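You operate a simulated robot arm through the tools that you are given. There is no shell and no other tool. Be economical: measure what you need, move in short steps, check, and stop when the job is done.

Carry out the task below with a simulated robot arm. There is one attempt and no reset: what you move stays moved.

JOB
Connect the blue tube and give it air at the blue mark.
Fine: plug into the blue tube socket first; open the red air lever, set the black air knob by the gauge, open the yellow air lever last; both stay open.

It is judged by the outcome, as a careful person would: the job done as asked, and still so three seconds after it is handed in. It fails if anything else is knocked over, pushed out of place, dropped, spilled or broken.

ROBOT AND FRAMES
A 6-joint arm with a two-finger parallel gripper, fixed in place. Base frame: the origin is at the foot of the arm, x ahead of it, y to its left, z up. Readings come in mm, rad, newtons and seconds.
With the tool pointing down near the work surface it reaches from about 240 to 660 mm from the base axis. Its first joint turns from -1.152 to 1.152 rad. Payload 2.9 kg.
Tool frame: the origin (TCP) lies between the finger pads and is the grasp point; the fingertips stand 30 mm ahead of it; z points along the fingers, y is the line along which they close. The gripper opens to 110 mm. The fingers are 20 mm wide and 10 mm thick; the gripper's body (48 by 112 mm) begins 55 mm behind the TCP.
Orientation is that of the tool frame in the base frame, as a unit quaternion [x, y, z, w]. With the fingers straight down and closing along the base's y, the tool's x points along the base's -x, its y along +y and its z along -z.

CONTROLS
- The arm moves only by the tool nudge_tool. Its argument "motion" is a list of rows, each a list of 6 numbers: the shift along the tool's x, y, z in mm, then the turn, a rotation vector about the tool's x, y, z in rad. In form: [[x, y, z, rx, ry, rz], ...]. A call has 1 to 8 rows; each row shifts and turns the commanded pose from where the row before left it, along the tool's axes as they then stand. "claw" is the opening, from 0 (shut) to 1 (fully open), set as the call begins (left out, the last holds). Each row takes 0.2 s and may step no farther than 50 mm and 0.15 rad from the row before; otherwise, or with a gripper value out of range, the whole call is refused. A pose out of reach is approached as far as the arm can. The call stops where the force on the tool passes 40 N (or 10 N more than at its start, if that is more) or the arm is blocked; 0.2 s more then pass. Each finger travels about 108 mm/s and halts on what it meets, pressing with about 25 N; the grip force reading is that of the motor and also rises with nothing between the fingers. The clock runs only during rows and for 0.2 s after the last one: add rows that do not move to give the fingers time. It gives the time, the measured TCP pose, the force on the tool (base axes), the opening and the grip force at its end, in the units of the frame above (readings bear some noise), with the torque about the TCP (base axes, N m) and any sound that the robot's microphone picked up.
- Cameras (640 x 400 px; columns grow to the right, rows downward): "scene" is fixed at [106.9, 452.2, 1396.6]; the picture's right is [-0.45, -0.89, 0.00], its down [-0.31, 0.16, -0.94] and it looks along [0.84, -0.42, -0.35] (base axes); focal length 239 px, centre (320, 200). "wrist" rides on the gripper at [72, 17, -103] in the tool frame; the picture's right is [-0.23, 0.97, 0.00], its down [-0.76, -0.18, -0.62] and it looks along [-0.61, -0.14, 0.78] (tool axes); focal length 222 px, centre (320, 200). There is no depth. A picture from a camera that has moved, and an enlarged one, comes with that camera's place and axes in the base frame and with its lens. The place of the scene camera against the robot may be out by one fixed shift of up to 18 mm in any direction.
- capture(camera): a new picture of that camera. The clock stands still meanwhile.
- inspect(camera, box): a new picture of the part [left, top, right, bottom] of that camera's present view, enlarged. The clock stands still meanwhile.
- job_done(): hands the job in; it is judged then, once.

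Work in short steps. Places have to be worked out from the pictures, the camera data and where the tool is seen: move nearer, look again, correct. Check each grasp and each placing, and mend what went wrong. You have 120 turns and 68 pictures in all, those below and enlarged ones among them. Open the gripper and draw the arm clear of the work before you hand the job in, unless the task says otherwise; then end with one line.

The tools are called after "Call:" as name(argument=value, ...) on one line, values as JSON. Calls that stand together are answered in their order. nudge_tool: Moves the arm, as the interface text tells. Its arguments: {"type":"object","properties":{"motion":{"type":"array","items":{"type":"array","items":{"type":"number"}}},"claw":{"type":"number"}},"required":["motion"]} The other tools are called the same way: capture (camera) takes a picture; inspect (camera, box) takes an enlarged picture of a part of a camera's view; job_done () hands the job in.

At the start:

```text
time: 0.0
eef_pos: [282.7, 145.5, 1350.9]
tcp_rot: [-0.001, 1.0, 0.0, 0.0]
force: [-0.5, 0.9, -0.1]
wrist_torque: [-0.01, 0.0, -0.02]
width: 109.7
gripper_force: 0.1
```

scene: 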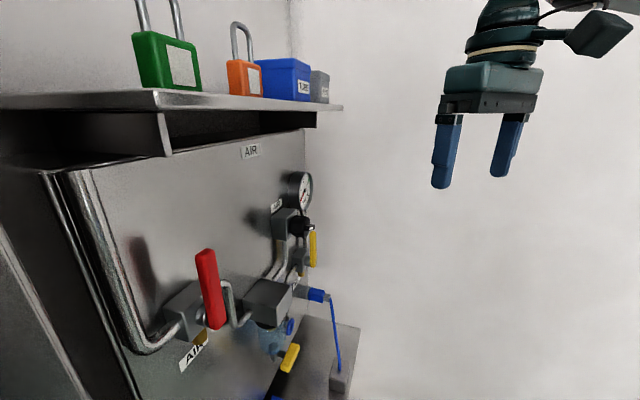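
wrist: 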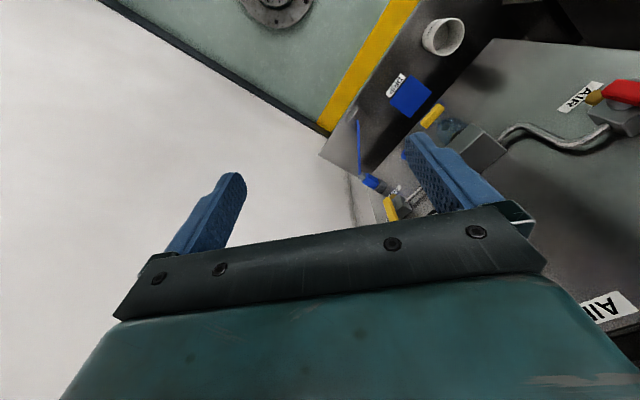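

I start by looking closer at the panel in the scene view to identify the parts.

Call:
inspect(camera="scene", box=[150, 230, 370, 400])

Call:
inspect(camera="scene", box=[230, 140, 350, 280])

Call:
inspect(camera="wrist", box=[310, 60, 640, 260])

```text
2.35 times, centred on (260, 315) of scene
camera zoom: at [106.9, 452.2, 1396.6], right [-0.45, -0.89, 0.0], down [-0.31, 0.16, -0.94], along [0.84, -0.42, -0.35], focal length 563 px, centre (461, -71)
```

zoom: 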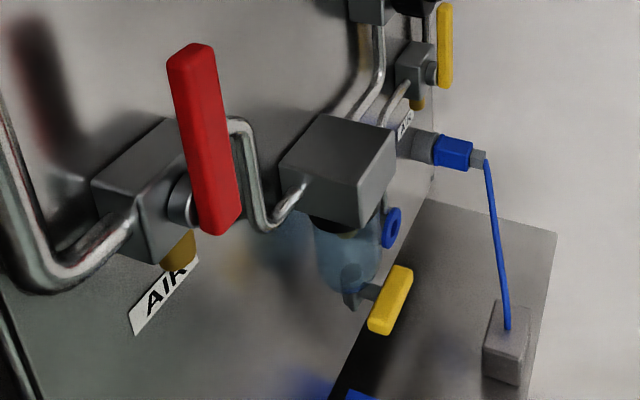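

```text
2.86 times, centred on (290, 210) of scene
camera zoom: at [106.9, 452.2, 1396.6], right [-0.45, -0.89, 0.0], down [-0.31, 0.16, -0.94], along [0.84, -0.42, -0.35], focal length 683 px, centre (406, 171)
```

zoom: 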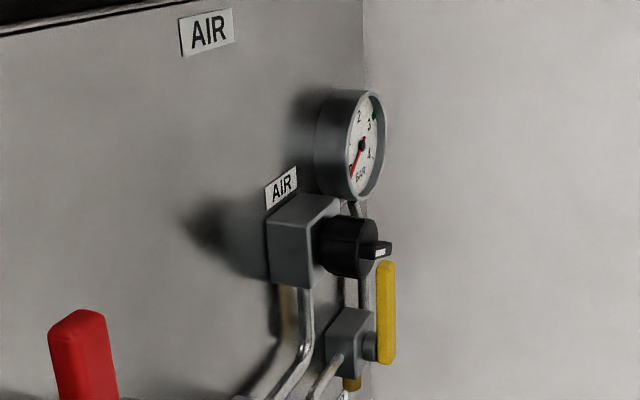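

```text
1.94 times, centred on (475, 160) of wrist
camera zoom: at [209.5, 161.5, 1453.3], right [0.23, 0.97, 0.0], down [0.76, -0.18, 0.62], along [0.61, -0.14, -0.78], focal length 431 px, centre (19, 278)
```

zoom: 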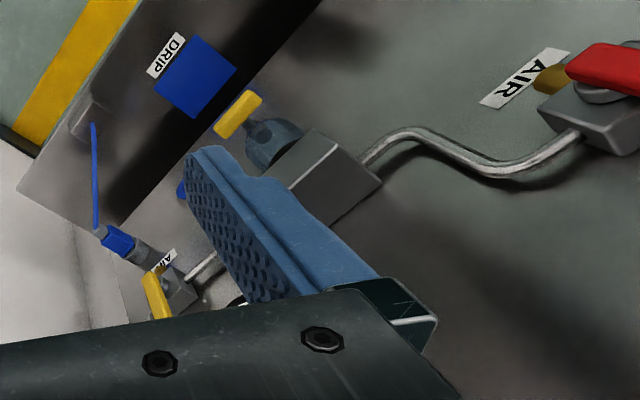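

Triangulating the two views puts the panel in a vertical plane facing the robot. It lies about 580 mm out along (0.69, 0.72), and its horizontal direction is about (0.72, -0.69). I'll move forward a little and begin pitching the tool up so the wrist camera faces the panel.

Call:
nudge_tool(motion=[[-20, 10, 30, 0, 0, 0], [-20, 10, 30, 0, 0, 0], [0, 0, 0, 0, -0.15, 0], [0, 0, 0, 0, -0.15, 0], [0, 0, 0, 0, -0.15, 0], [0, 0, 0, 0, -0.15, 0], [0, 0, 0, 0, -0.15, 0], [0, 0, 0, 0, -0.15, 0]], claw=0.2)

```text
time: 1.8
eef_pos: [356.1, 214.8, 1476.2]
tcp_rot: [-0.001, 0.913, -0.002, 0.409]
force: [-0.3, -0.2, 0.7]
wrist_torque: [0.0, 0.0, 0.0]
width: 21.9
gripper_force: 0.0
out of reach, approached as far as the arm can: row 3, 4, 5, 6, 7, 8
```

The pitched pose was out of reach because it is too close to the base. I check where the arm is now.

Call:
capture(camera="scene")

Call:
capture(camera="wrist")

```text
62 pictures are left
```

scene: 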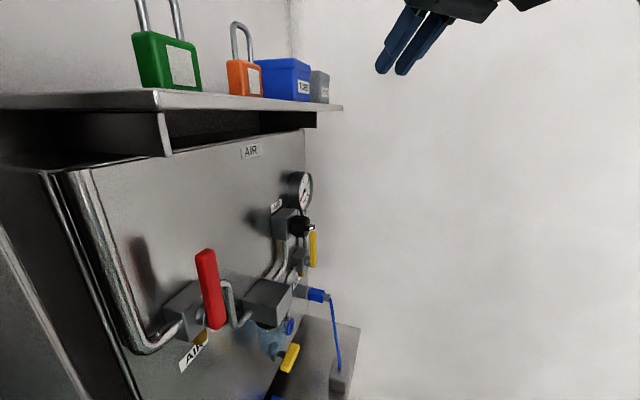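

```text
61 pictures are left
camera wrist: at [230.6, 231.7, 1490.3], right [0.15, 0.97, 0.17], down [0.04, -0.17, 0.98], along [0.99, -0.14, -0.07], focal length 222 px, centre (320, 200)
```

wrist: 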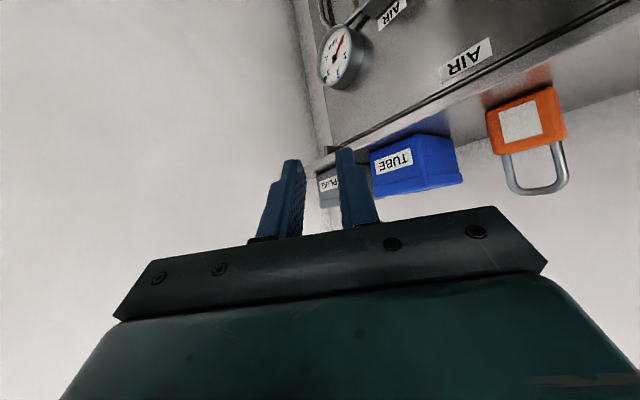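

The gripper is clear of everything. I move on along the tool axis, forward and down, in two steps to see whether the pose becomes reachable.

Call:
nudge_tool(motion=[[14, 5, 46, 0, 0, 0], [14, 5, 46, 0, 0, 0]])

```text
time: 2.4
eef_pos: [426.4, 244.8, 1440.3]
tcp_rot: [0.0, 0.912, -0.004, 0.411]
force: [0.0, 1.1, 0.0]
wrist_torque: [0.0, 0.03, 0.01]
width: 22.0
gripper_force: 0.1
out of reach, approached as far as the arm can: row 1, 2
```

I don't know whether the commanded pose has reset to the measured one, so I move right, down and slightly forward. That is safe in both cases.

Call:
nudge_tool(motion=[[24, -25, 30, 0, 0, 0], [24, -25, 30, 0, 0, 0], [24, -25, 30, 0, 0, 0], [24, -25, 30, 0, 0, 0], [24, -25, 30, 0, 0, 0]])

```text
time: 3.6
eef_pos: [527.1, 176.2, 1392.9]
tcp_rot: [-0.002, 0.917, -0.003, 0.4]
force: [0.4, 0.2, 0.2]
wrist_torque: [-0.02, 0.0, 0.0]
width: 22.0
gripper_force: 0.0
out of reach, approached as far as the arm can: row 1, 2, 3, 4, 5
```

The reading is far from any command I sent, so the arm may still be moving. I hold for a moment to see.

Call:
nudge_tool(motion=[[0, 0, 0, 0, 0, 0], [0, 0, 0, 0, 0, 0], [0, 0, 0, 0, 0, 0]])

```text
time: 4.4
eef_pos: [526.6, 176.9, 1392.4]
tcp_rot: [-0.002, 0.917, -0.002, 0.4]
force: [0.4, 0.0, -0.4]
wrist_torque: [0.02, -0.04, -0.01]
width: 22.2
gripper_force: 0.1
```

It is steady, so I test with a pure 40 mm move straight down.

Call:
nudge_tool(motion=[[29, 0, 27, 0, 0, 0]])

```text
time: 4.8
eef_pos: [530.6, 180.7, 1384.5]
tcp_rot: [-0.001, 0.919, -0.003, 0.394]
force: [-0.9, 0.9, 0.3]
wrist_torque: [0.01, 0.01, -0.02]
width: 22.1
gripper_force: 0.1
out of reach, approached as far as the arm can: row 1
```

The pattern of refusals fits a minimum reach shell around a shoulder at about z 1300. Low work therefore has to be approached from below, with the tool pitched less. I first move right, away from the shelf, then return the tool to vertical.

Call:
nudge_tool(motion=[[0, -45, 0, 0, 0, 0], [0, -45, 0, 0, 0, 0], [0, 0, 0, 0, 0.15, 0], [0, 0, 0, 0, 0.15, 0], [0, 0, 0, 0, 0.15, 0], [0, 0, 0, 0, 0.15, 0], [0, 0, 0, 0, 0.15, 0], [0, 0, 0, 0, 0.15, 0]])

```text
time: 6.6
eef_pos: [448.9, 107.9, 1334.5]
tcp_rot: [0.001, 1.0, -0.003, 0.002]
force: [-0.4, -0.4, 0.9]
wrist_torque: [0.02, -0.02, 0.02]
width: 22.0
gripper_force: 0.0
out of reach, approached as far as the arm can: row 1, 2, 4, 5, 6, 7, 8
```

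The tool is vertical again, so I descend in small steps and check.

Call:
nudge_tool(motion=[[-10, 0, 40, 0, 0, 0], [-10, 0, 40, 0, 0, 0], [-10, 0, 40, 0, 0, 0]])

```text
time: 7.4
eef_pos: [481.3, 108.1, 1215.6]
tcp_rot: [0.0, 1.0, -0.003, 0.001]
force: [0.4, 0.5, -0.6]
wrist_torque: [0.0, -0.01, 0.0]
width: 21.9
gripper_force: 0.1
```

I go down further and yaw about 46° so the camera faces the panel squarely.

Call:
nudge_tool(motion=[[0, 0, 30, 0, 0, -0.15], [0, 0, 30, 0, 0, -0.15], [0, 0, 30, 0, 0, -0.15], [0, 0, 30, 0, 0, -0.15], [0, 0, 30, 0, 0, -0.15], [0, 0, 10, 0, 0, -0.055]])

Call:
capture(camera="wrist")

```text
time: 8.8
eef_pos: [539.6, 119.5, 1114.6]
tcp_rot: [-0.392, 0.92, -0.002, -0.002]
force: [0.3, -1.0, -0.7]
wrist_torque: [0.04, -0.01, -0.01]
width: 21.9
gripper_force: 0.0
out of reach, approached as far as the arm can: row 2, 3, 4, 5, 6
```

```text
60 pictures are left
camera wrist: at [476.7, 79.3, 1217.7], right [-0.55, 0.84, -0.01], down [0.66, 0.43, 0.62], along [0.52, 0.33, -0.79], focal length 222 px, centre (320, 200)
```

wrist: 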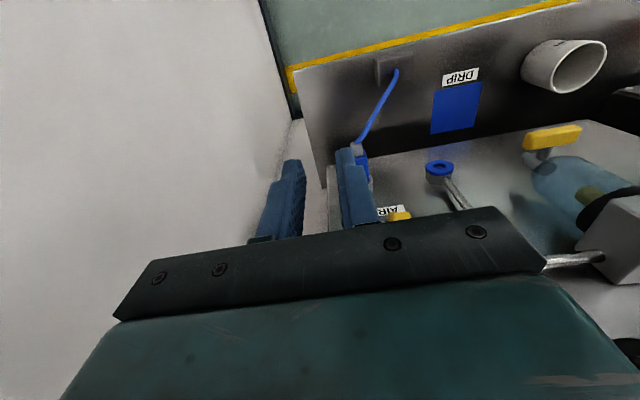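

I can see the blue socket ring on a pipe stub, and the blue plug parked with its tube. The reach limit is odd, so I look at the arm's configuration in the scene view.

Call:
capture(camera="scene")

```text
59 pictures are left
```

scene: 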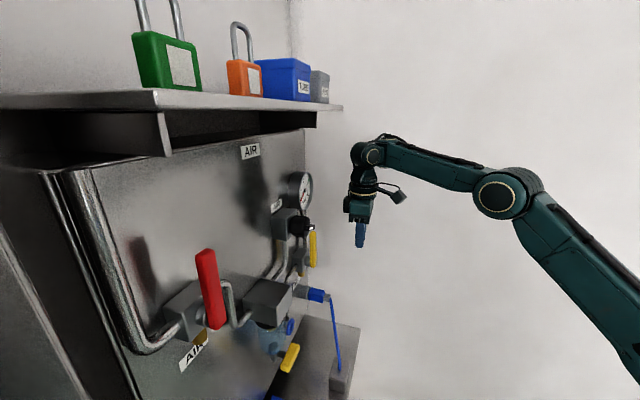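

The arm is extended fairly high. I test how the limit behaves by moving outward to the right along the panel and down, which stays in free space.

Call:
nudge_tool(motion=[[0, 0, 40, 0, 0, 0], [0, 0, 40, 0, 0, 0], [0, 0, 0, 0, 0, 0]])

```text
time: 9.6
eef_pos: [576.7, 127.0, 1054.6]
tcp_rot: [-0.391, 0.921, -0.003, -0.001]
force: [-0.6, -0.1, -0.4]
wrist_torque: [-0.01, -0.01, -0.01]
width: 21.9
gripper_force: 0.1
out of reach, approached as far as the arm can: row 1, 2
```

It slides outward on a sphere, with the vertical tool's TCP about 686 mm from (0, 0, 706). I keep going down to see whether that continues at the heights I need.

Call:
nudge_tool(motion=[[0, 10, 40, 0, 0, 0], [0, 10, 40, 0, 0, 0], [0, 10, 40, 0, 0, 0], [0, 0, 0, 0, 0, 0]])

Call:
capture(camera="scene")

Call:
capture(camera="wrist")

```text
time: 10.6
eef_pos: [602.7, 159.2, 950.1]
tcp_rot: [-0.39, 0.921, -0.004, -0.001]
force: [0.0, 0.2, -0.2]
wrist_torque: [0.0, -0.01, 0.02]
width: 22.1
gripper_force: 0.1
out of reach, approached as far as the arm can: row 1, 2, 3
```

```text
58 pictures are left
```

scene: 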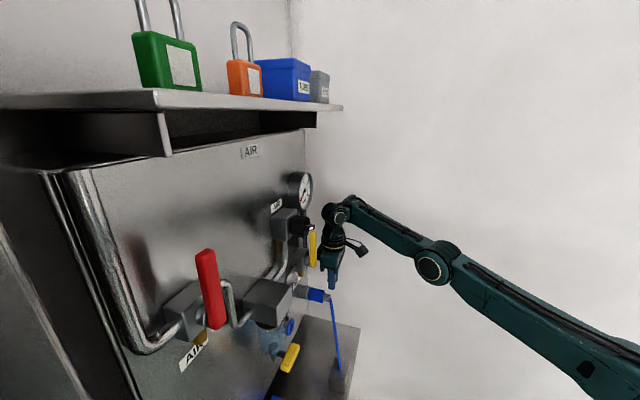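

```text
57 pictures are left
camera wrist: at [540.9, 119.8, 1053.6], right [-0.54, 0.84, -0.01], down [0.66, 0.43, 0.62], along [0.52, 0.33, -0.78], focal length 222 px, centre (320, 200)
```

wrist: 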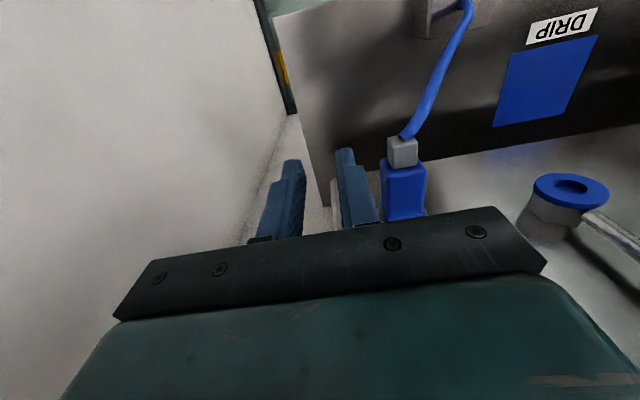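

The arm geometry suggests a wrist limit is acting rather than the elbow. I enlarge the view of the wrist to understand it.

Call:
inspect(camera="scene", box=[270, 160, 510, 320])

```text
2.50 times, centred on (390, 240) of scene
camera zoom: at [106.9, 452.2, 1396.6], right [-0.45, -0.89, 0.0], down [-0.31, 0.16, -0.94], along [0.84, -0.42, -0.35], focal length 598 px, centre (145, 100)
```

zoom: 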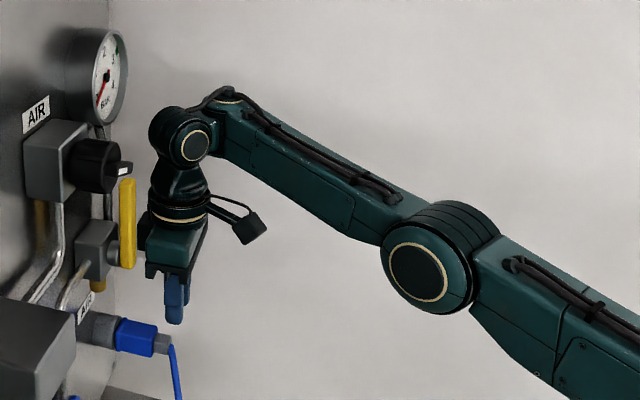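

The wrist pitch seems to hold the forearm from dipping. I test a move inward (toward the base) and up, away from the panel, to learn the limit.

Call:
nudge_tool(motion=[[40, 0, 0, 0, 0, 0], [0, 0, 0, 0, 0, 0]])

Call:
nudge_tool(motion=[[0, 0, 0, 0, 0.15, 0], [0, 0, 0, 0, 0.15, 0], [0, 0, 0, 0, 0, 0]])

```text
time: 11.2
eef_pos: [607.0, 136.9, 957.2]
tcp_rot: [-0.391, 0.921, -0.003, -0.002]
force: [0.2, 0.0, 0.3]
wrist_torque: [-0.04, 0.01, -0.03]
width: 22.0
gripper_force: 0.1
out of reach, approached as far as the arm can: row 1
```

```text
time: 12.0
eef_pos: [595.9, 140.6, 957.4]
tcp_rot: [-0.386, 0.91, -0.062, -0.139]
force: [-0.4, 0.4, 0.0]
wrist_torque: [0.02, 0.0, 0.03]
width: 21.9
gripper_force: 0.0
out of reach, approached as far as the arm can: row 2
```

I compare the arm's shape in this back-tilted pose.

Call:
inspect(camera="scene", box=[270, 140, 640, 372])

```text
1.72 times, centred on (455, 256) of scene
camera zoom: at [106.9, 452.2, 1396.6], right [-0.45, -0.89, 0.0], down [-0.31, 0.16, -0.94], along [0.84, -0.42, -0.35], focal length 412 px, centre (87, 103)
```

zoom: 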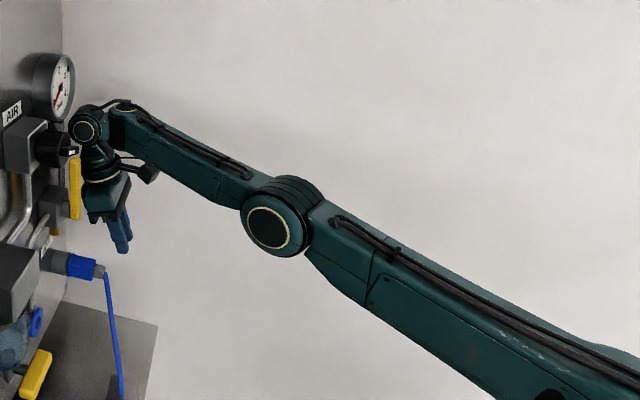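

I return to an interior pose, tool vertical and higher, and test tilts there in small steps to see which ones the wrist permits.

Call:
nudge_tool(motion=[[0, 0, 0, 0, -0.15, 0], [0, 0, -20, 0, -0.13, 0], [0, 0, -45, 0, 0, 0], [0, 0, -45, 0, 0, 0], [10, 0, -45, 0, 0, 0], [30, 0, -45, 0, 0, 0], [30, 0, -45, 0, 0, 0], [30, 0, -30, 0, 0, 0]])

Call:
nudge_tool(motion=[[0, 0, 0, 0.15, 0, 0], [0, 0, 0, 0.15, 0, 0]])

Call:
nudge_tool(motion=[[0, 0, 0, -0.15, 0, 0], [0, 0, 0, -0.15, 0, 0], [0, 0, 0, 0, -0.15, 0], [0, 0, 0, 0, -0.15, 0]])

```text
refused: row 6 steps farther than a row can; nothing moved
```

```text
time: 12.6
eef_pos: [599.0, 137.9, 957.4]
tcp_rot: [-0.398, 0.893, -0.196, -0.079]
force: [0.2, -0.5, 0.3]
wrist_torque: [0.0, 0.01, 0.01]
width: 22.1
gripper_force: 0.1
```

```text
time: 13.6
eef_pos: [606.1, 142.4, 958.9]
tcp_rot: [-0.39, 0.921, -0.003, -0.002]
force: [-0.3, -0.2, 0.2]
wrist_torque: [0.01, -0.03, 0.02]
width: 22.2
gripper_force: 0.0
out of reach, approached as far as the arm can: row 4
```

Sideways tilt works fine. Now I raise to the interior pose with smaller steps.

Call:
nudge_tool(motion=[[0, 0, -45, 0, 0, 0], [10, 0, -45, 0, 0, 0], [20, 0, -45, 0, 0, 0], [20, 0, -45, 0, 0, 0], [20, 0, -45, 0, 0, 0], [20, 0, -45, 0, 0, 0]])

Call:
nudge_tool(motion=[[0, 0, 0, 0, -0.1, 0]])

Call:
nudge_tool(motion=[[0, 0, 0, 0, -0.1, 0]])

Call:
nudge_tool(motion=[[0, 0, 0, 0, -0.1, 0]])

```text
time: 15.0
eef_pos: [544.0, 81.8, 1227.5]
tcp_rot: [-0.392, 0.92, -0.003, 0.0]
force: [-0.2, -0.2, -0.4]
wrist_torque: [0.03, 0.02, -0.02]
width: 22.2
gripper_force: 0.0
```

```text
time: 15.4
eef_pos: [544.5, 81.7, 1228.7]
tcp_rot: [-0.392, 0.919, 0.016, 0.046]
force: [-0.1, 0.6, -0.2]
wrist_torque: [0.03, -0.01, -0.04]
width: 22.1
gripper_force: 0.0
```

```text
time: 15.8
eef_pos: [544.9, 81.6, 1228.1]
tcp_rot: [-0.391, 0.915, 0.034, 0.092]
force: [0.3, -0.7, -0.6]
wrist_torque: [0.03, -0.01, 0.01]
width: 21.9
gripper_force: 0.0
```

```text
time: 16.2
eef_pos: [544.5, 80.9, 1228.3]
tcp_rot: [-0.387, 0.91, 0.055, 0.137]
force: [0.2, 0.5, 0.0]
wrist_torque: [0.02, 0.01, 0.0]
width: 21.9
gripper_force: 0.0
```

The tilt is accepted here, so I keep tilting in small steps until it isn't.

Call:
nudge_tool(motion=[[0, 0, 0, 0, -0.1, 0], [0, 0, 0, 0, -0.1, 0], [0, 0, 0, 0, -0.1, 0]])

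Call:
nudge_tool(motion=[[0, 0, 0, 0, -0.1, 0], [0, 0, 0, 0, -0.1, 0]])

Call:
capture(camera="scene")

```text
time: 17.0
eef_pos: [589.5, 79.4, 1266.4]
tcp_rot: [-0.376, 0.879, 0.113, 0.27]
force: [-0.3, 0.3, 0.1]
wrist_torque: [0.02, 0.02, -0.03]
width: 22.0
gripper_force: 0.1
out of reach, approached as far as the arm can: row 1, 2, 3
```

```text
time: 17.6
eef_pos: [596.7, 79.3, 1270.5]
tcp_rot: [-0.372, 0.872, 0.122, 0.293]
force: [0.2, -0.2, -0.3]
wrist_torque: [-0.02, -0.02, 0.01]
width: 22.2
gripper_force: 0.2
out of reach, approached as far as the arm can: row 1, 2
```

```text
54 pictures are left
```

scene: 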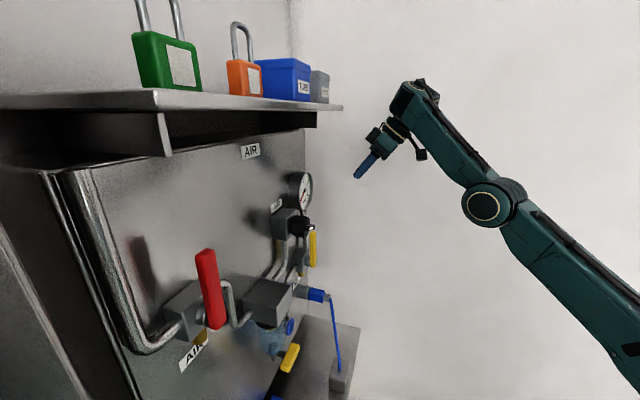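

The wrist clearly can't open past about perpendicular to the forearm. A downward tool, or one leaning sideways along the panel, still reaches the work. Next I look at the plug and sockets from here.

Call:
capture(camera="wrist")

Call:
inspect(camera="scene", box=[260, 240, 370, 310])

```text
53 pictures are left
camera wrist: at [499.4, 5.5, 1309.0], right [-0.58, 0.81, 0.13], down [0.29, 0.05, 0.96], along [0.77, 0.59, -0.26], focal length 222 px, centre (320, 200)
```

wrist: 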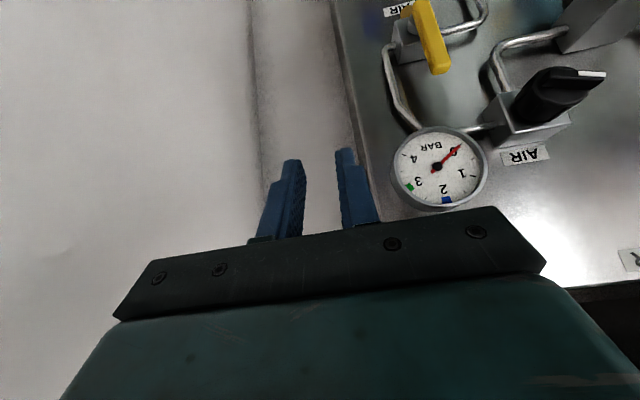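

```text
5.71 times, centred on (315, 275) of scene
camera zoom: at [106.9, 452.2, 1396.6], right [-0.45, -0.89, 0.0], down [-0.31, 0.16, -0.94], along [0.84, -0.42, -0.35], focal length 1367 px, centre (349, -229)
```

zoom: 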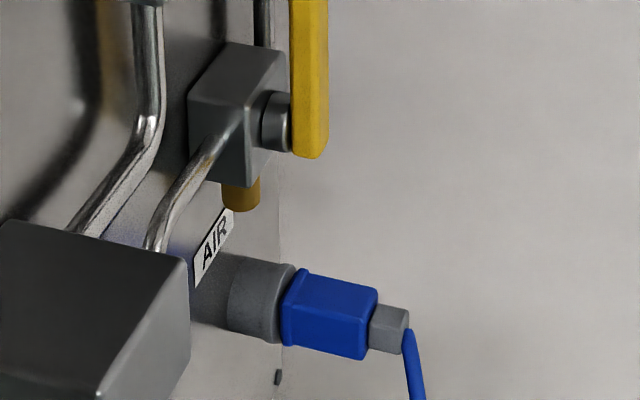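

I look closely at the wrist mechanism in this pose.

Call:
inspect(camera="scene", box=[340, 60, 540, 240])

```text
2.22 times, centred on (440, 150) of scene
camera zoom: at [106.9, 452.2, 1396.6], right [-0.45, -0.89, 0.0], down [-0.31, 0.16, -0.94], along [0.84, -0.42, -0.35], focal length 532 px, centre (53, 311)
```

zoom: 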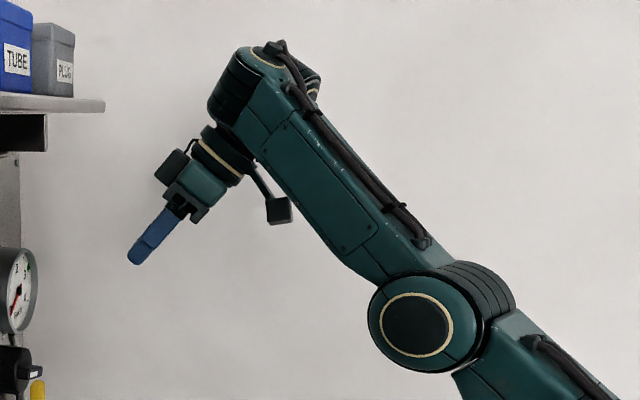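

The wrist is a yaw–pitch–roll type. "Tool perpendicular to forearm" is then a wrist singularity that has to be passed around sideways, not a hard limit. I lean the tool sideways first and then pitch forward, keeping clear of everything.

Call:
nudge_tool(motion=[[0, 0, 0, -0.15, 0, 0], [0, 0, 0, -0.15, 0, 0], [0, 0, 0, -0.1, 0, 0], [0, 0, 0, 0, -0.1, 0], [0, 0, 0, 0, -0.1, 0], [0, 0, 0, 0, -0.1, 0]])

```text
time: 19.0
eef_pos: [596.3, 89.0, 1271.7]
tcp_rot: [-0.373, 0.866, 0.141, 0.303]
force: [-1.0, 0.1, -0.2]
wrist_torque: [-0.01, 0.02, 0.0]
width: 22.0
gripper_force: 0.1
out of reach, approached as far as the arm can: row 1, 2, 3, 4, 5, 6
```

That direction is blocked, so I back off to the vertical interior pose and try leaning to the other side.

Call:
nudge_tool(motion=[[0, 0, 0, 0, 0.15, 0], [0, 0, 0, 0, 0.15, 0], [20, 0, 20, 0, 0.15, 0], [20, 0, 20, 0, 0.15, 0], [20, 0, 0, 0, 0.05, 0]])

Call:
nudge_tool(motion=[[0, 0, 0, 0.15, 0, 0], [0, 0, 0, 0.15, 0, 0], [0, 0, 0, 0.15, 0, 0]])

Call:
nudge_tool(motion=[[0, 0, 0, 0, -0.15, 0], [0, 0, 0, 0, -0.15, 0], [0, 0, 0, 0, -0.15, 0]])

```text
time: 20.2
eef_pos: [550.6, 52.9, 1217.0]
tcp_rot: [-0.398, 0.917, 0.014, 0.01]
force: [-0.8, 0.3, -0.3]
wrist_torque: [0.0, 0.0, 0.02]
width: 21.9
gripper_force: 0.0
out of reach, approached as far as the arm can: row 1, 2
```

```text
time: 21.0
eef_pos: [568.9, 54.9, 1234.6]
tcp_rot: [-0.338, 0.92, -0.177, 0.094]
force: [-1.0, -0.6, -1.3]
wrist_torque: [-0.06, -0.18, 0.14]
width: 21.6
gripper_force: 0.1
out of reach, approached as far as the arm can: row 3
```

```text
time: 21.8
eef_pos: [622.7, 65.5, 1272.0]
tcp_rot: [-0.42, 0.852, -0.097, 0.296]
force: [-0.5, 0.9, 0.6]
wrist_torque: [0.03, -0.06, 0.04]
width: 21.9
gripper_force: 0.0
out of reach, approached as far as the arm can: row 1, 2, 3
```

I look at the wrist again in this pose to understand which joint is limiting.

Call:
inspect(camera="scene", box=[340, 60, 540, 240])

```text
2.22 times, centred on (440, 150) of scene
camera zoom: at [106.8, 452.2, 1396.7], right [-0.45, -0.89, 0.0], down [-0.31, 0.16, -0.94], along [0.84, -0.42, -0.35], focal length 532 px, centre (53, 311)
```

zoom: 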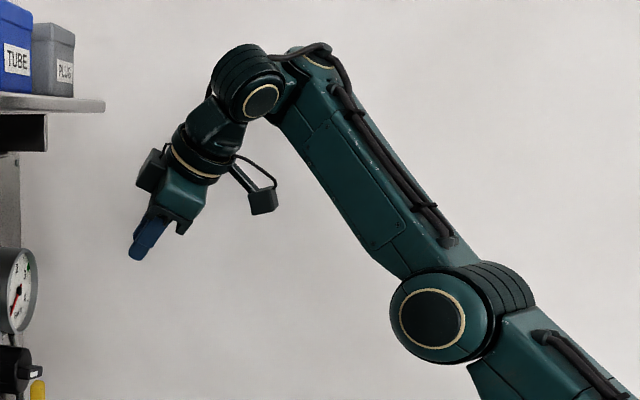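

The tool can lean back or sideways but not forward past perpendicular to the forearm, and I haven't yet tried pitching exactly in the arm's own plane. I return to vertical, then pitch forward exactly in that plane so the wrist pitch joint passes straight through.

Call:
nudge_tool(motion=[[0, 0, 0, -0.0836, 0.0956, 0.0214], [0, 0, 0, -0.0836, 0.0956, 0.0214], [0, 0, 0, -0.0836, 0.0956, 0.0214], [0, 0, 0, -0.0836, 0.0956, 0.0214], [0, 0, 0, -0.0836, 0.0956, 0.0214], [20, 0, 20, 0, 0, 0], [20, 0, 20, 0, 0, 0]])

Call:
nudge_tool(motion=[[0, 0, 0, 0.065, -0.0756, 0], [0, 0, 0, 0.065, -0.0756, 0]])

Call:
nudge_tool(motion=[[0, 0, 0, 0.065, -0.0756, 0], [0, 0, 0, 0.065, -0.0756, 0]])

Call:
nudge_tool(motion=[[0, 0, 0, 0.065, -0.0756, 0], [0, 0, 0, 0.065, -0.0756, 0]])

```text
time: 23.4
eef_pos: [532.5, 69.5, 1190.4]
tcp_rot: [-0.39, 0.921, -0.002, 0.002]
force: [-0.4, 0.1, -0.7]
wrist_torque: [-0.03, -0.01, 0.0]
width: 22.1
gripper_force: 0.1
out of reach, approached as far as the arm can: row 2, 3, 4, 5
```

```text
time: 24.0
eef_pos: [533.6, 69.9, 1188.9]
tcp_rot: [-0.388, 0.916, -0.032, 0.096]
force: [0.0, -0.8, 0.5]
wrist_torque: [-0.03, 0.0, -0.02]
width: 22.0
gripper_force: 0.0
```

```text
time: 24.6
eef_pos: [534.4, 69.5, 1187.9]
tcp_rot: [-0.382, 0.902, -0.062, 0.191]
force: [0.2, -0.2, 0.3]
wrist_torque: [-0.01, 0.07, 0.0]
width: 22.0
gripper_force: 0.0
```

```text
time: 25.2
eef_pos: [534.3, 70.8, 1189.9]
tcp_rot: [-0.373, 0.879, -0.093, 0.282]
force: [-0.1, 0.0, 0.3]
wrist_torque: [-0.02, -0.03, 0.02]
width: 22.1
gripper_force: 0.1
```

Pitching exactly in the arm plane works: the wrist went through and the pose stays reachable. I continue pitching the same way toward horizontal.

Call:
nudge_tool(motion=[[0, 0, 0, 0.065, -0.0756, 0], [0, 0, 0, 0.065, -0.0756, 0], [0, 0, 0, 0.065, -0.0756, 0], [0, 0, 0, 0.065, -0.0756, 0], [0, 0, 0, 0.065, -0.0756, 0], [0, 0, 0, 0.065, -0.0756, 0]])

Call:
capture(camera="wrist")

```text
time: 26.6
eef_pos: [533.0, 70.7, 1188.6]
tcp_rot: [-0.323, 0.759, -0.174, 0.538]
force: [0.1, -0.8, 0.2]
wrist_torque: [0.0, -0.03, 0.0]
width: 22.0
gripper_force: 0.2
```

```text
49 pictures are left
camera wrist: at [416.4, 25.1, 1165.2], right [-0.25, 0.87, -0.43], down [-0.36, 0.33, 0.87], along [0.9, 0.37, 0.23], focal length 222 px, centre (320, 200)
```

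wrist: 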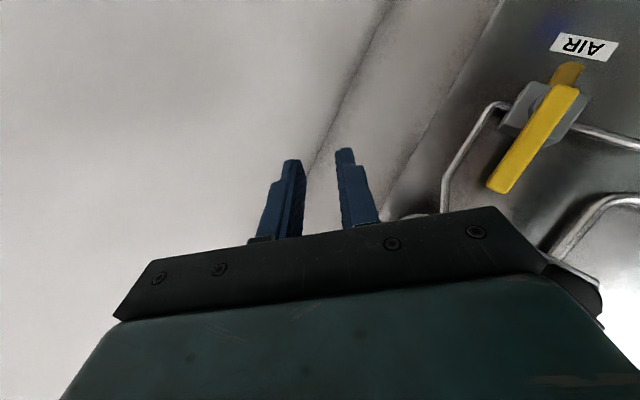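

The wrist is in the good branch now. I turn the tool to face the panel normal, pitched down about 17° and not yet rolled.

Call:
nudge_tool(motion=[[0, 0, 0, -0.1026, -0.0502, 0.0753], [0, 0, 0, -0.1026, -0.0502, 0.0753], [0, 0, 0, -0.1026, -0.0502, 0.0753], [0, 0, 0, -0.1026, -0.0502, 0.0753], [0, 0, 0, -0.1026, -0.0502, 0.0753], [0, 0, 0, -0.1026, -0.0502, 0.0753]])

Call:
nudge_tool(motion=[[0, 0, 0, 0, 0, 0.15], [0, 0, 0, 0, 0, 0.15], [0, 0, 0, 0, 0, 0.15], [0, 0, 0, 0, 0, 0.15], [0, 0, 0, 0, 0, 0.15], [0, 0, 0, 0, 0, 0.15], [0, 0, 0, 0, 0, 0.15], [0, 0, 0, 0, 0, 0.15]])

```text
time: 28.0
eef_pos: [533.1, 70.2, 1189.5]
tcp_rot: [-0.315, 0.74, 0.234, 0.546]
force: [-0.9, -0.4, 0.4]
wrist_torque: [0.0, 0.01, 0.0]
width: 22.0
gripper_force: 0.1
```

```text
time: 29.8
eef_pos: [533.1, 70.7, 1188.1]
tcp_rot: [0.158, 0.789, 0.501, 0.317]
force: [-1.4, -0.1, 0.3]
wrist_torque: [0.02, -0.04, 0.0]
width: 21.9
gripper_force: 0.1
```

The roll works, so I finish it to 180° to put the camera above the gripper.

Call:
nudge_tool(motion=[[0, 0, 0, 0, 0, 0.15], [0, 0, 0, 0, 0, 0.15], [0, 0, 0, 0, 0, 0.15], [0, 0, 0, 0, 0, 0.15], [0, 0, 0, 0, 0, 0.15], [0, 0, 0, 0, 0, 0.15], [0, 0, 0, 0, 0, 0.15], [0, 0, 0, 0, 0, 0.15]])

Call:
nudge_tool(motion=[[0, 0, 0, 0, 0, 0.148], [0, 0, 0, 0, 0, 0.148], [0, 0, 0, 0, 0, 0.148], [0, 0, 0, 0, 0, 0.148], [0, 0, 0, 0, 0, 0.148]])

Call:
capture(camera="wrist")

```text
time: 31.6
eef_pos: [533.8, 70.8, 1189.0]
tcp_rot: [0.577, 0.562, 0.593, -0.021]
force: [0.5, 0.5, 0.4]
wrist_torque: [0.03, -0.01, 0.0]
width: 21.9
gripper_force: 0.0
```

```text
time: 32.8
eef_pos: [532.7, 70.9, 1188.0]
tcp_rot: [0.741, 0.316, 0.545, -0.234]
force: [1.3, 0.0, -0.2]
wrist_torque: [0.02, 0.02, 0.01]
width: 22.3
gripper_force: 0.0
```

```text
48 pictures are left
camera wrist: at [491.8, 2.8, 1288.5], right [0.66, -0.72, -0.22], down [-0.7, -0.47, -0.54], along [0.29, 0.51, -0.81], focal length 222 px, centre (320, 200)
```

wrist: 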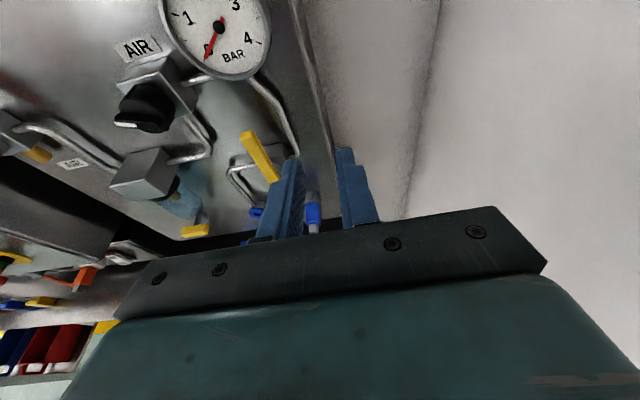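

The camera is now above and the tool faces the panel. I lower toward the plug, staying about 100 mm out from it, and look again.

Call:
nudge_tool(motion=[[-40.8, -13.2, 16.8, 0, 0, 0], [-40.8, -13.2, 16.8, 0, 0, 0], [-40.8, -13.2, 16.8, 0, 0, 0], [-40.8, -13.2, 16.8, 0, 0, 0], [-40.8, -13.2, 16.8, 0, 0, 0]], claw=0.6)

Call:
capture(camera="wrist")

```text
time: 34.0
eef_pos: [499.1, 132.4, 967.3]
tcp_rot: [0.74, 0.315, 0.547, -0.232]
force: [0.3, -0.7, 0.8]
wrist_torque: [0.01, -0.03, 0.0]
width: 66.1
gripper_force: 0.1
```

```text
47 pictures are left
camera wrist: at [456.3, 64.0, 1067.1], right [0.66, -0.72, -0.22], down [-0.7, -0.47, -0.54], along [0.29, 0.51, -0.81], focal length 222 px, centre (320, 200)
```

wrist: 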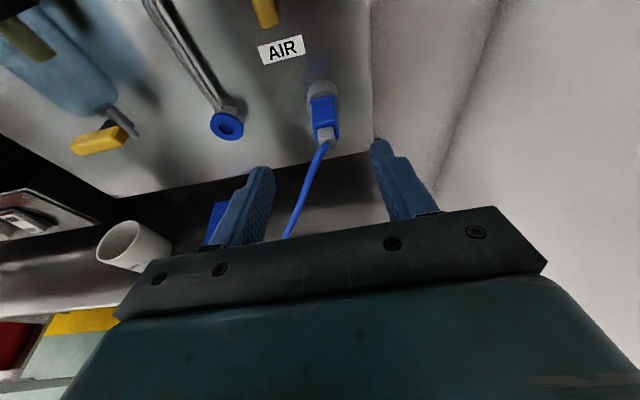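

I have a clear view of the plug, its grey holder and the blue socket, so I enlarge that part for measurement.

Call:
inspect(camera="wrist", box=[180, 40, 380, 170])

```text
3.08 times, centred on (280, 105) of wrist
camera zoom: at [456.3, 64.0, 1067.1], right [0.66, -0.72, -0.22], down [-0.7, -0.47, -0.54], along [0.29, 0.51, -0.81], focal length 684 px, centre (443, 492)
```

zoom: 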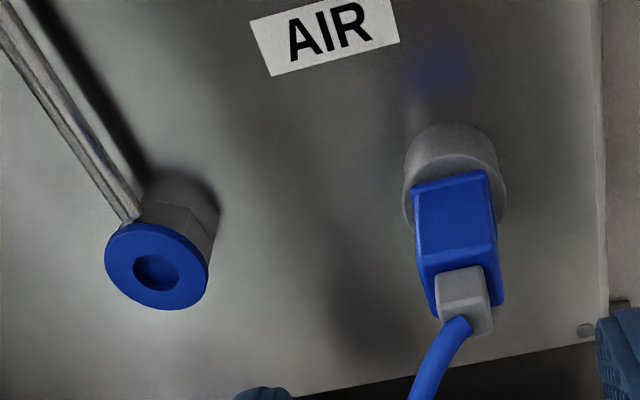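

The plug sits at about u=272, z=920, with its near face at d≈545, and the socket is at about u=149, z≈917, d≈599. I move to a pre-grasp pose just short of the plug and look.

Call:
nudge_tool(motion=[[-4.5, 2, 29.6, 0, 0, 0], [-4.5, 1.8, 29.6, 0, 0, 0]])

Call:
inspect(camera="wrist", box=[220, 80, 420, 220])

```text
time: 34.6
eef_pos: [539.4, 167.7, 939.6]
tcp_rot: [0.74, 0.317, 0.545, -0.233]
force: [0.2, -0.6, -0.3]
wrist_torque: [0.02, 0.01, -0.01]
width: 66.0
gripper_force: 0.0
```

```text
2.86 times, centred on (320, 150) of wrist
camera zoom: at [497.6, 99.1, 1040.3], right [0.66, -0.72, -0.22], down [-0.7, -0.47, -0.54], along [0.29, 0.51, -0.81], focal length 635 px, centre (320, 343)
```

zoom: 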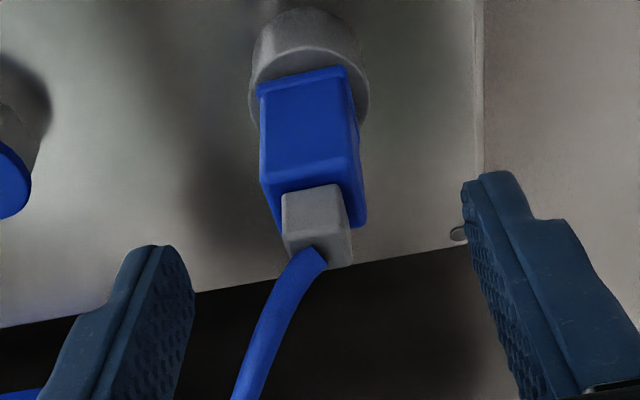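

The plug centre is now triangulated at (575, 208, 920) with a body about 26 mm wide and 37 mm long, and the tool is nearly aligned with it. I advance so the fingertips straddle the blue body, short of the holder, then close.

Call:
nudge_tool(motion=[[0.6, -0.9, 28.4, 0, 0, 0], [0.6, -0.8, 28.4, 0, 0, 0]])

Call:
inspect(camera="wrist", box=[220, 80, 420, 220])

```text
time: 35.2
eef_pos: [575.8, 207.4, 925.7]
tcp_rot: [0.741, 0.316, 0.546, -0.232]
force: [0.1, -0.8, 0.2]
wrist_torque: [-0.02, -0.03, -0.01]
width: 65.9
gripper_force: 0.1
```

```text
2.86 times, centred on (320, 150) of wrist
camera zoom: at [535.0, 139.4, 1026.1], right [0.66, -0.72, -0.22], down [-0.7, -0.47, -0.54], along [0.29, 0.51, -0.81], focal length 635 px, centre (320, 343)
```

zoom: 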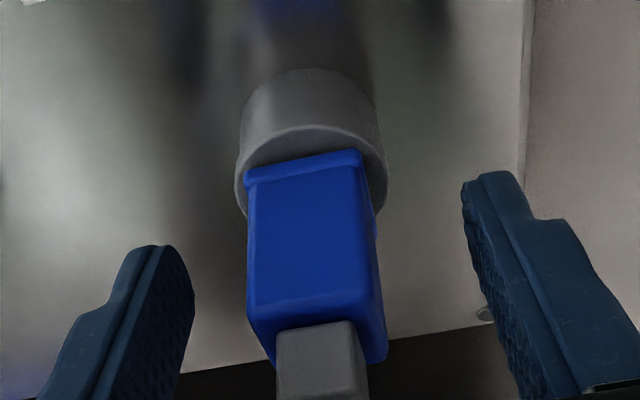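

The fingers straddle the body, centred, and stop short of the holder's rim. I close the gripper.

Call:
nudge_tool(motion=[[0, 0, 0, 0, 0, 0], [0, 0, 0, 0, 0, 0], [0, 0, 0, 0, 0, 0]], claw=0)

```text
time: 36.0
eef_pos: [575.2, 206.8, 925.8]
tcp_rot: [0.74, 0.316, 0.546, -0.233]
force: [-1.7, 6.0, 0.2]
wrist_torque: [0.03, 0.07, -0.31]
width: 25.6
gripper_force: 25.0
```

Gripped at 25.6 mm, with a small side load of about 5 N. I pull straight out along the panel normal in small steps, easing about 1 mm to the left.

Call:
nudge_tool(motion=[[-1.5, -1, -4.8, 0, 0, 0], [-3, 0, -9.5, 0, 0, 0], [-3, 0, -9.5, 0, 0, 0], [-3, 0, -9.5, 0, 0, 0], [-3, 0, -9.5, 0, 0, 0]])

Call:
inspect(camera="wrist", box=[220, 80, 420, 220])

```text
time: 37.2
eef_pos: [545.0, 175.8, 927.9]
tcp_rot: [0.741, 0.316, 0.545, -0.232]
force: [0.7, 0.0, -0.1]
wrist_torque: [0.02, 0.04, 0.02]
width: 25.4
gripper_force: 24.8
```

```text
2.86 times, centred on (320, 150) of wrist
camera zoom: at [502.0, 108.2, 1026.7], right [0.66, -0.72, -0.22], down [-0.7, -0.47, -0.54], along [0.29, 0.51, -0.81], focal length 635 px, centre (320, 343)
```

zoom: 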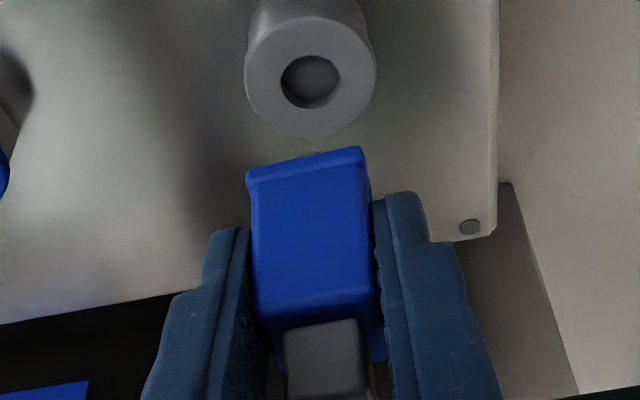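

The plug is out cleanly with zero force, and the holder hole measures u=273, z≈923. I slide left 123 mm at the same depth to face the blue socket and compare it in the same view.

Call:
nudge_tool(motion=[[0, -30, 0, 0, 0, 0], [0, -31, 0, 0, 0, 0], [0, -31, 0, 0, 0, 0], [0, -31, 0, 0, 0, 0]])

Call:
inspect(camera="wrist", box=[220, 80, 420, 220])

```text
time: 38.2
eef_pos: [455.0, 259.9, 926.7]
tcp_rot: [0.741, 0.315, 0.546, -0.232]
force: [-0.2, -0.5, -0.7]
wrist_torque: [-0.01, 0.0, 0.04]
width: 25.5
gripper_force: 25.1
```

```text
2.86 times, centred on (320, 150) of wrist
camera zoom: at [413.1, 191.9, 1026.7], right [0.66, -0.72, -0.22], down [-0.7, -0.47, -0.54], along [0.29, 0.51, -0.81], focal length 635 px, centre (320, 343)
```

zoom: 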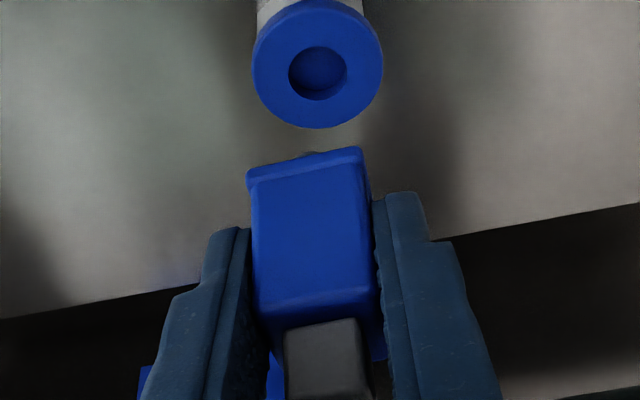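

The socket ring appears almost where the holder hole did. It needs about +2 mm to the right and is about 5 mm deeper, at the same height. I correct by 2 mm, advance 18 mm and look again.

Call:
nudge_tool(motion=[[0, 2, 0, 0, 0, 0], [2.7, 0, 8.6, 0, 0, 0], [2.7, 0, 8.6, 0, 0, 0]])

Call:
inspect(camera="wrist", box=[250, 70, 390, 170])

Call:
inspect(camera="scene", box=[250, 280, 370, 360])

```text
time: 39.0
eef_pos: [470.7, 272.0, 926.0]
tcp_rot: [0.74, 0.316, 0.546, -0.233]
force: [0.1, -0.6, -0.4]
wrist_torque: [-0.04, -0.02, -0.01]
width: 25.5
gripper_force: 25.2
```

```text
4.00 times, centred on (320, 120) of wrist
camera zoom: at [428.0, 204.1, 1026.4], right [0.66, -0.72, -0.22], down [-0.7, -0.47, -0.54], along [0.29, 0.51, -0.81], focal length 888 px, centre (320, 520)
```

zoom: 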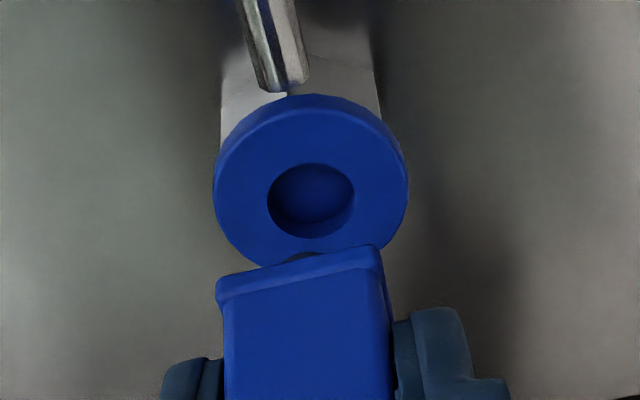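

```text
5.00 times, centred on (310, 320) of scene
camera zoom: at [106.9, 452.2, 1396.6], right [-0.45, -0.89, 0.0], down [-0.31, 0.16, -0.94], along [0.84, -0.42, -0.35], focal length 1196 px, centre (370, -400)
```

zoom: 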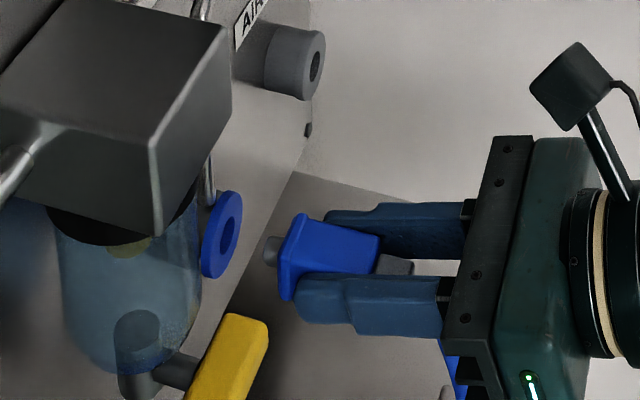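

The scene view shows the nose lined up with the socket hole, and the wrist view matches the aligned geometry. I advance until the nose is at or just inside the hole and check the force.

Call:
nudge_tool(motion=[[2.4, 0, 7.6, 0, 0, 0], [2.4, 0, 7.6, 0, 0, 0], [1.2, 0, 3.8, 0, 0, 0], [0.9, 0, 2.9, 0, 0, 0]])

Call:
inspect(camera="scene", box=[270, 290, 350, 350])

```text
time: 40.0
eef_pos: [485.4, 288.0, 927.5]
tcp_rot: [0.74, 0.318, 0.545, -0.234]
force: [0.4, 0.2, 0.1]
wrist_torque: [-0.03, -0.02, 0.04]
width: 25.3
gripper_force: 24.4
```

```text
6.67 times, centred on (310, 320) of scene
camera zoom: at [106.9, 452.2, 1396.6], right [-0.45, -0.89, 0.0], down [-0.31, 0.16, -0.94], along [0.84, -0.42, -0.35], focal length 1594 px, centre (387, -600)
```

zoom: 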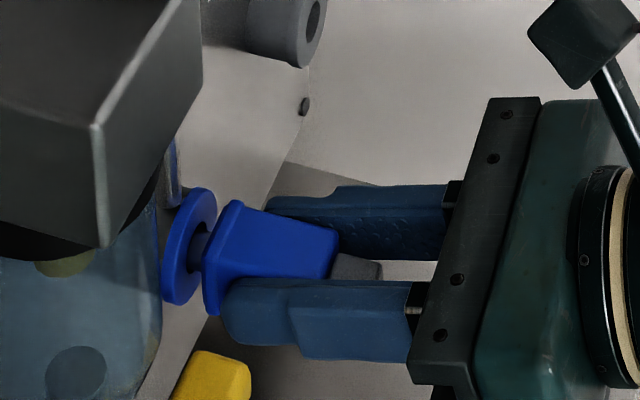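

The nose is entering the hole with no contact force. I continue in small steps until it seats.

Call:
nudge_tool(motion=[[0.9, 0, 2.9, 0, 0, 0], [0.9, 0, 2.9, 0, 0, 0], [0.9, 0, 2.9, 0, 0, 0], [0.6, 0, 1.9, 0, 0, 0]])

Call:
inspect(camera="scene", box=[270, 290, 350, 350])

```text
time: 41.0
eef_pos: [491.8, 295.9, 925.4]
tcp_rot: [0.741, 0.316, 0.545, -0.233]
force: [-11.1, -19.3, 1.9]
wrist_torque: [-0.06, 0.06, -0.11]
width: 25.5
gripper_force: 24.7
```

```text
6.67 times, centred on (310, 320) of scene
camera zoom: at [106.5, 451.7, 1396.9], right [-0.45, -0.89, 0.0], down [-0.31, 0.16, -0.94], along [0.84, -0.42, -0.35], focal length 1594 px, centre (387, -600)
```

zoom: 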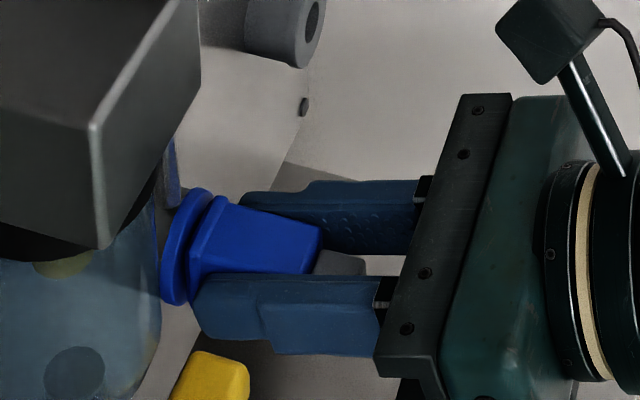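

It's nearly seated with 22 N axial resistance and a small gap left. I press a little further to seat or latch it.

Call:
nudge_tool(motion=[[0.3, 0, 0.95, 0, 0, 0], [0.3, 0, 0.95, 0, 0, 0], [0.3, 0, 0.95, 0, 0, 0]])

Call:
inspect(camera="scene", box=[270, 290, 350, 350])

```text
time: 41.8
eef_pos: [495.6, 297.9, 927.3]
tcp_rot: [0.741, 0.317, 0.545, -0.233]
force: [-11.1, -20.7, -1.7]
wrist_torque: [-0.07, 0.05, -0.13]
width: 25.5
gripper_force: 25.2
```

```text
6.67 times, centred on (310, 320) of scene
camera zoom: at [106.6, 451.7, 1396.8], right [-0.45, -0.89, 0.0], down [-0.31, 0.16, -0.94], along [0.84, -0.42, -0.35], focal length 1594 px, centre (387, -600)
```

zoom: 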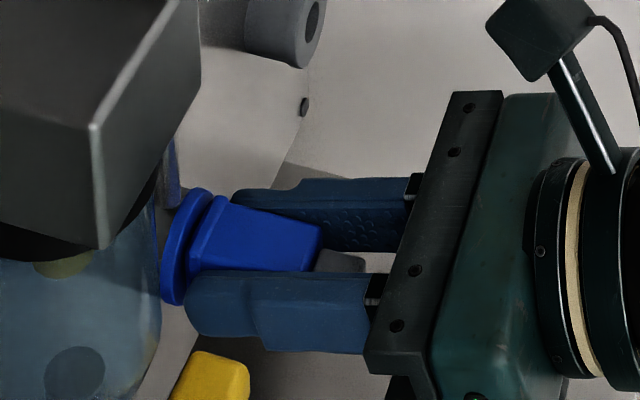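

The fingers slid along the plug, so it is against a stop. I check the seat from the wrist camera.

Call:
inspect(camera="wrist", box=[250, 70, 390, 170])

```text
4.00 times, centred on (320, 120) of wrist
camera zoom: at [453.6, 230.4, 1026.7], right [0.66, -0.72, -0.22], down [-0.7, -0.47, -0.54], along [0.29, 0.51, -0.81], focal length 888 px, centre (320, 520)
```

zoom: 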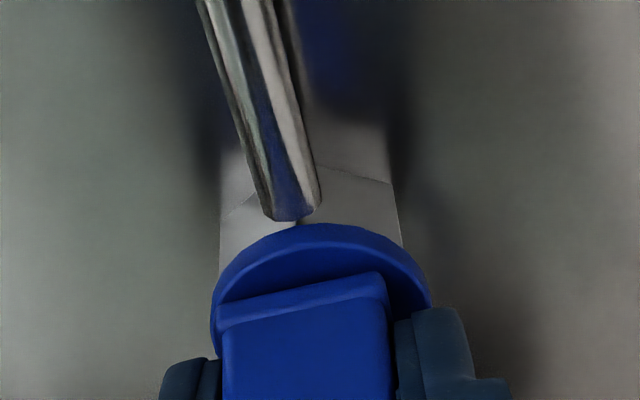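

The flange-to-face spacing matches what it was in the holder, so the plug is fully seated. I release and back straight out.

Call:
nudge_tool(motion=[[0, 0, 0, 0, 0, 0], [0, 0, 0, 0, 0, 0], [-6, 0, -19, 0, 0, 0], [-9, 0, -28.6, 0, 0, 0], [-9, 0, -28.6, 0, 0, 0]], claw=0.5)

Call:
capture(camera="wrist")

Call:
inspect(camera="scene", box=[150, 160, 390, 400])

```text
time: 43.0
eef_pos: [439.4, 240.9, 928.1]
tcp_rot: [0.74, 0.316, 0.546, -0.233]
force: [0.2, -0.3, -0.4]
wrist_torque: [0.0, 0.01, -0.01]
width: 55.1
gripper_force: 0.0
```

```text
35 pictures are left
camera wrist: at [397.8, 173.1, 1028.1], right [0.66, -0.72, -0.22], down [-0.7, -0.47, -0.54], along [0.29, 0.51, -0.81], focal length 222 px, centre (320, 200)
```

wrist: 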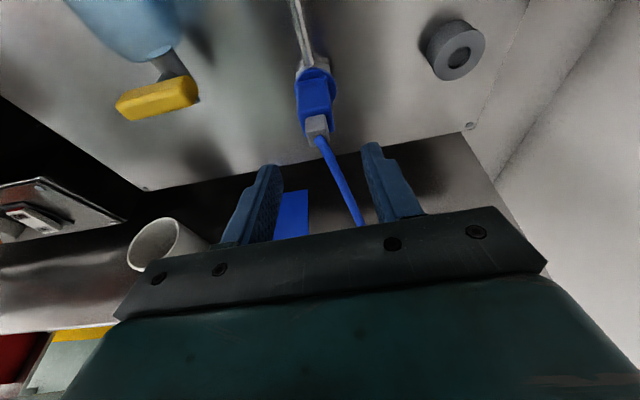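

```text
1.67 times, centred on (270, 280) of scene
camera zoom: at [106.9, 452.3, 1396.7], right [-0.45, -0.89, 0.0], down [-0.31, 0.16, -0.94], along [0.84, -0.42, -0.35], focal length 399 px, centre (403, 67)
```

zoom: 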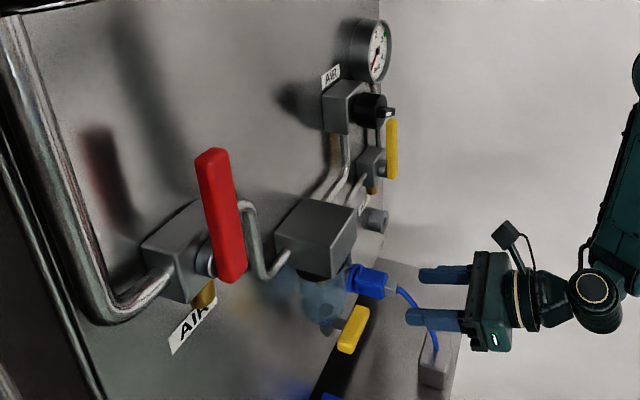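

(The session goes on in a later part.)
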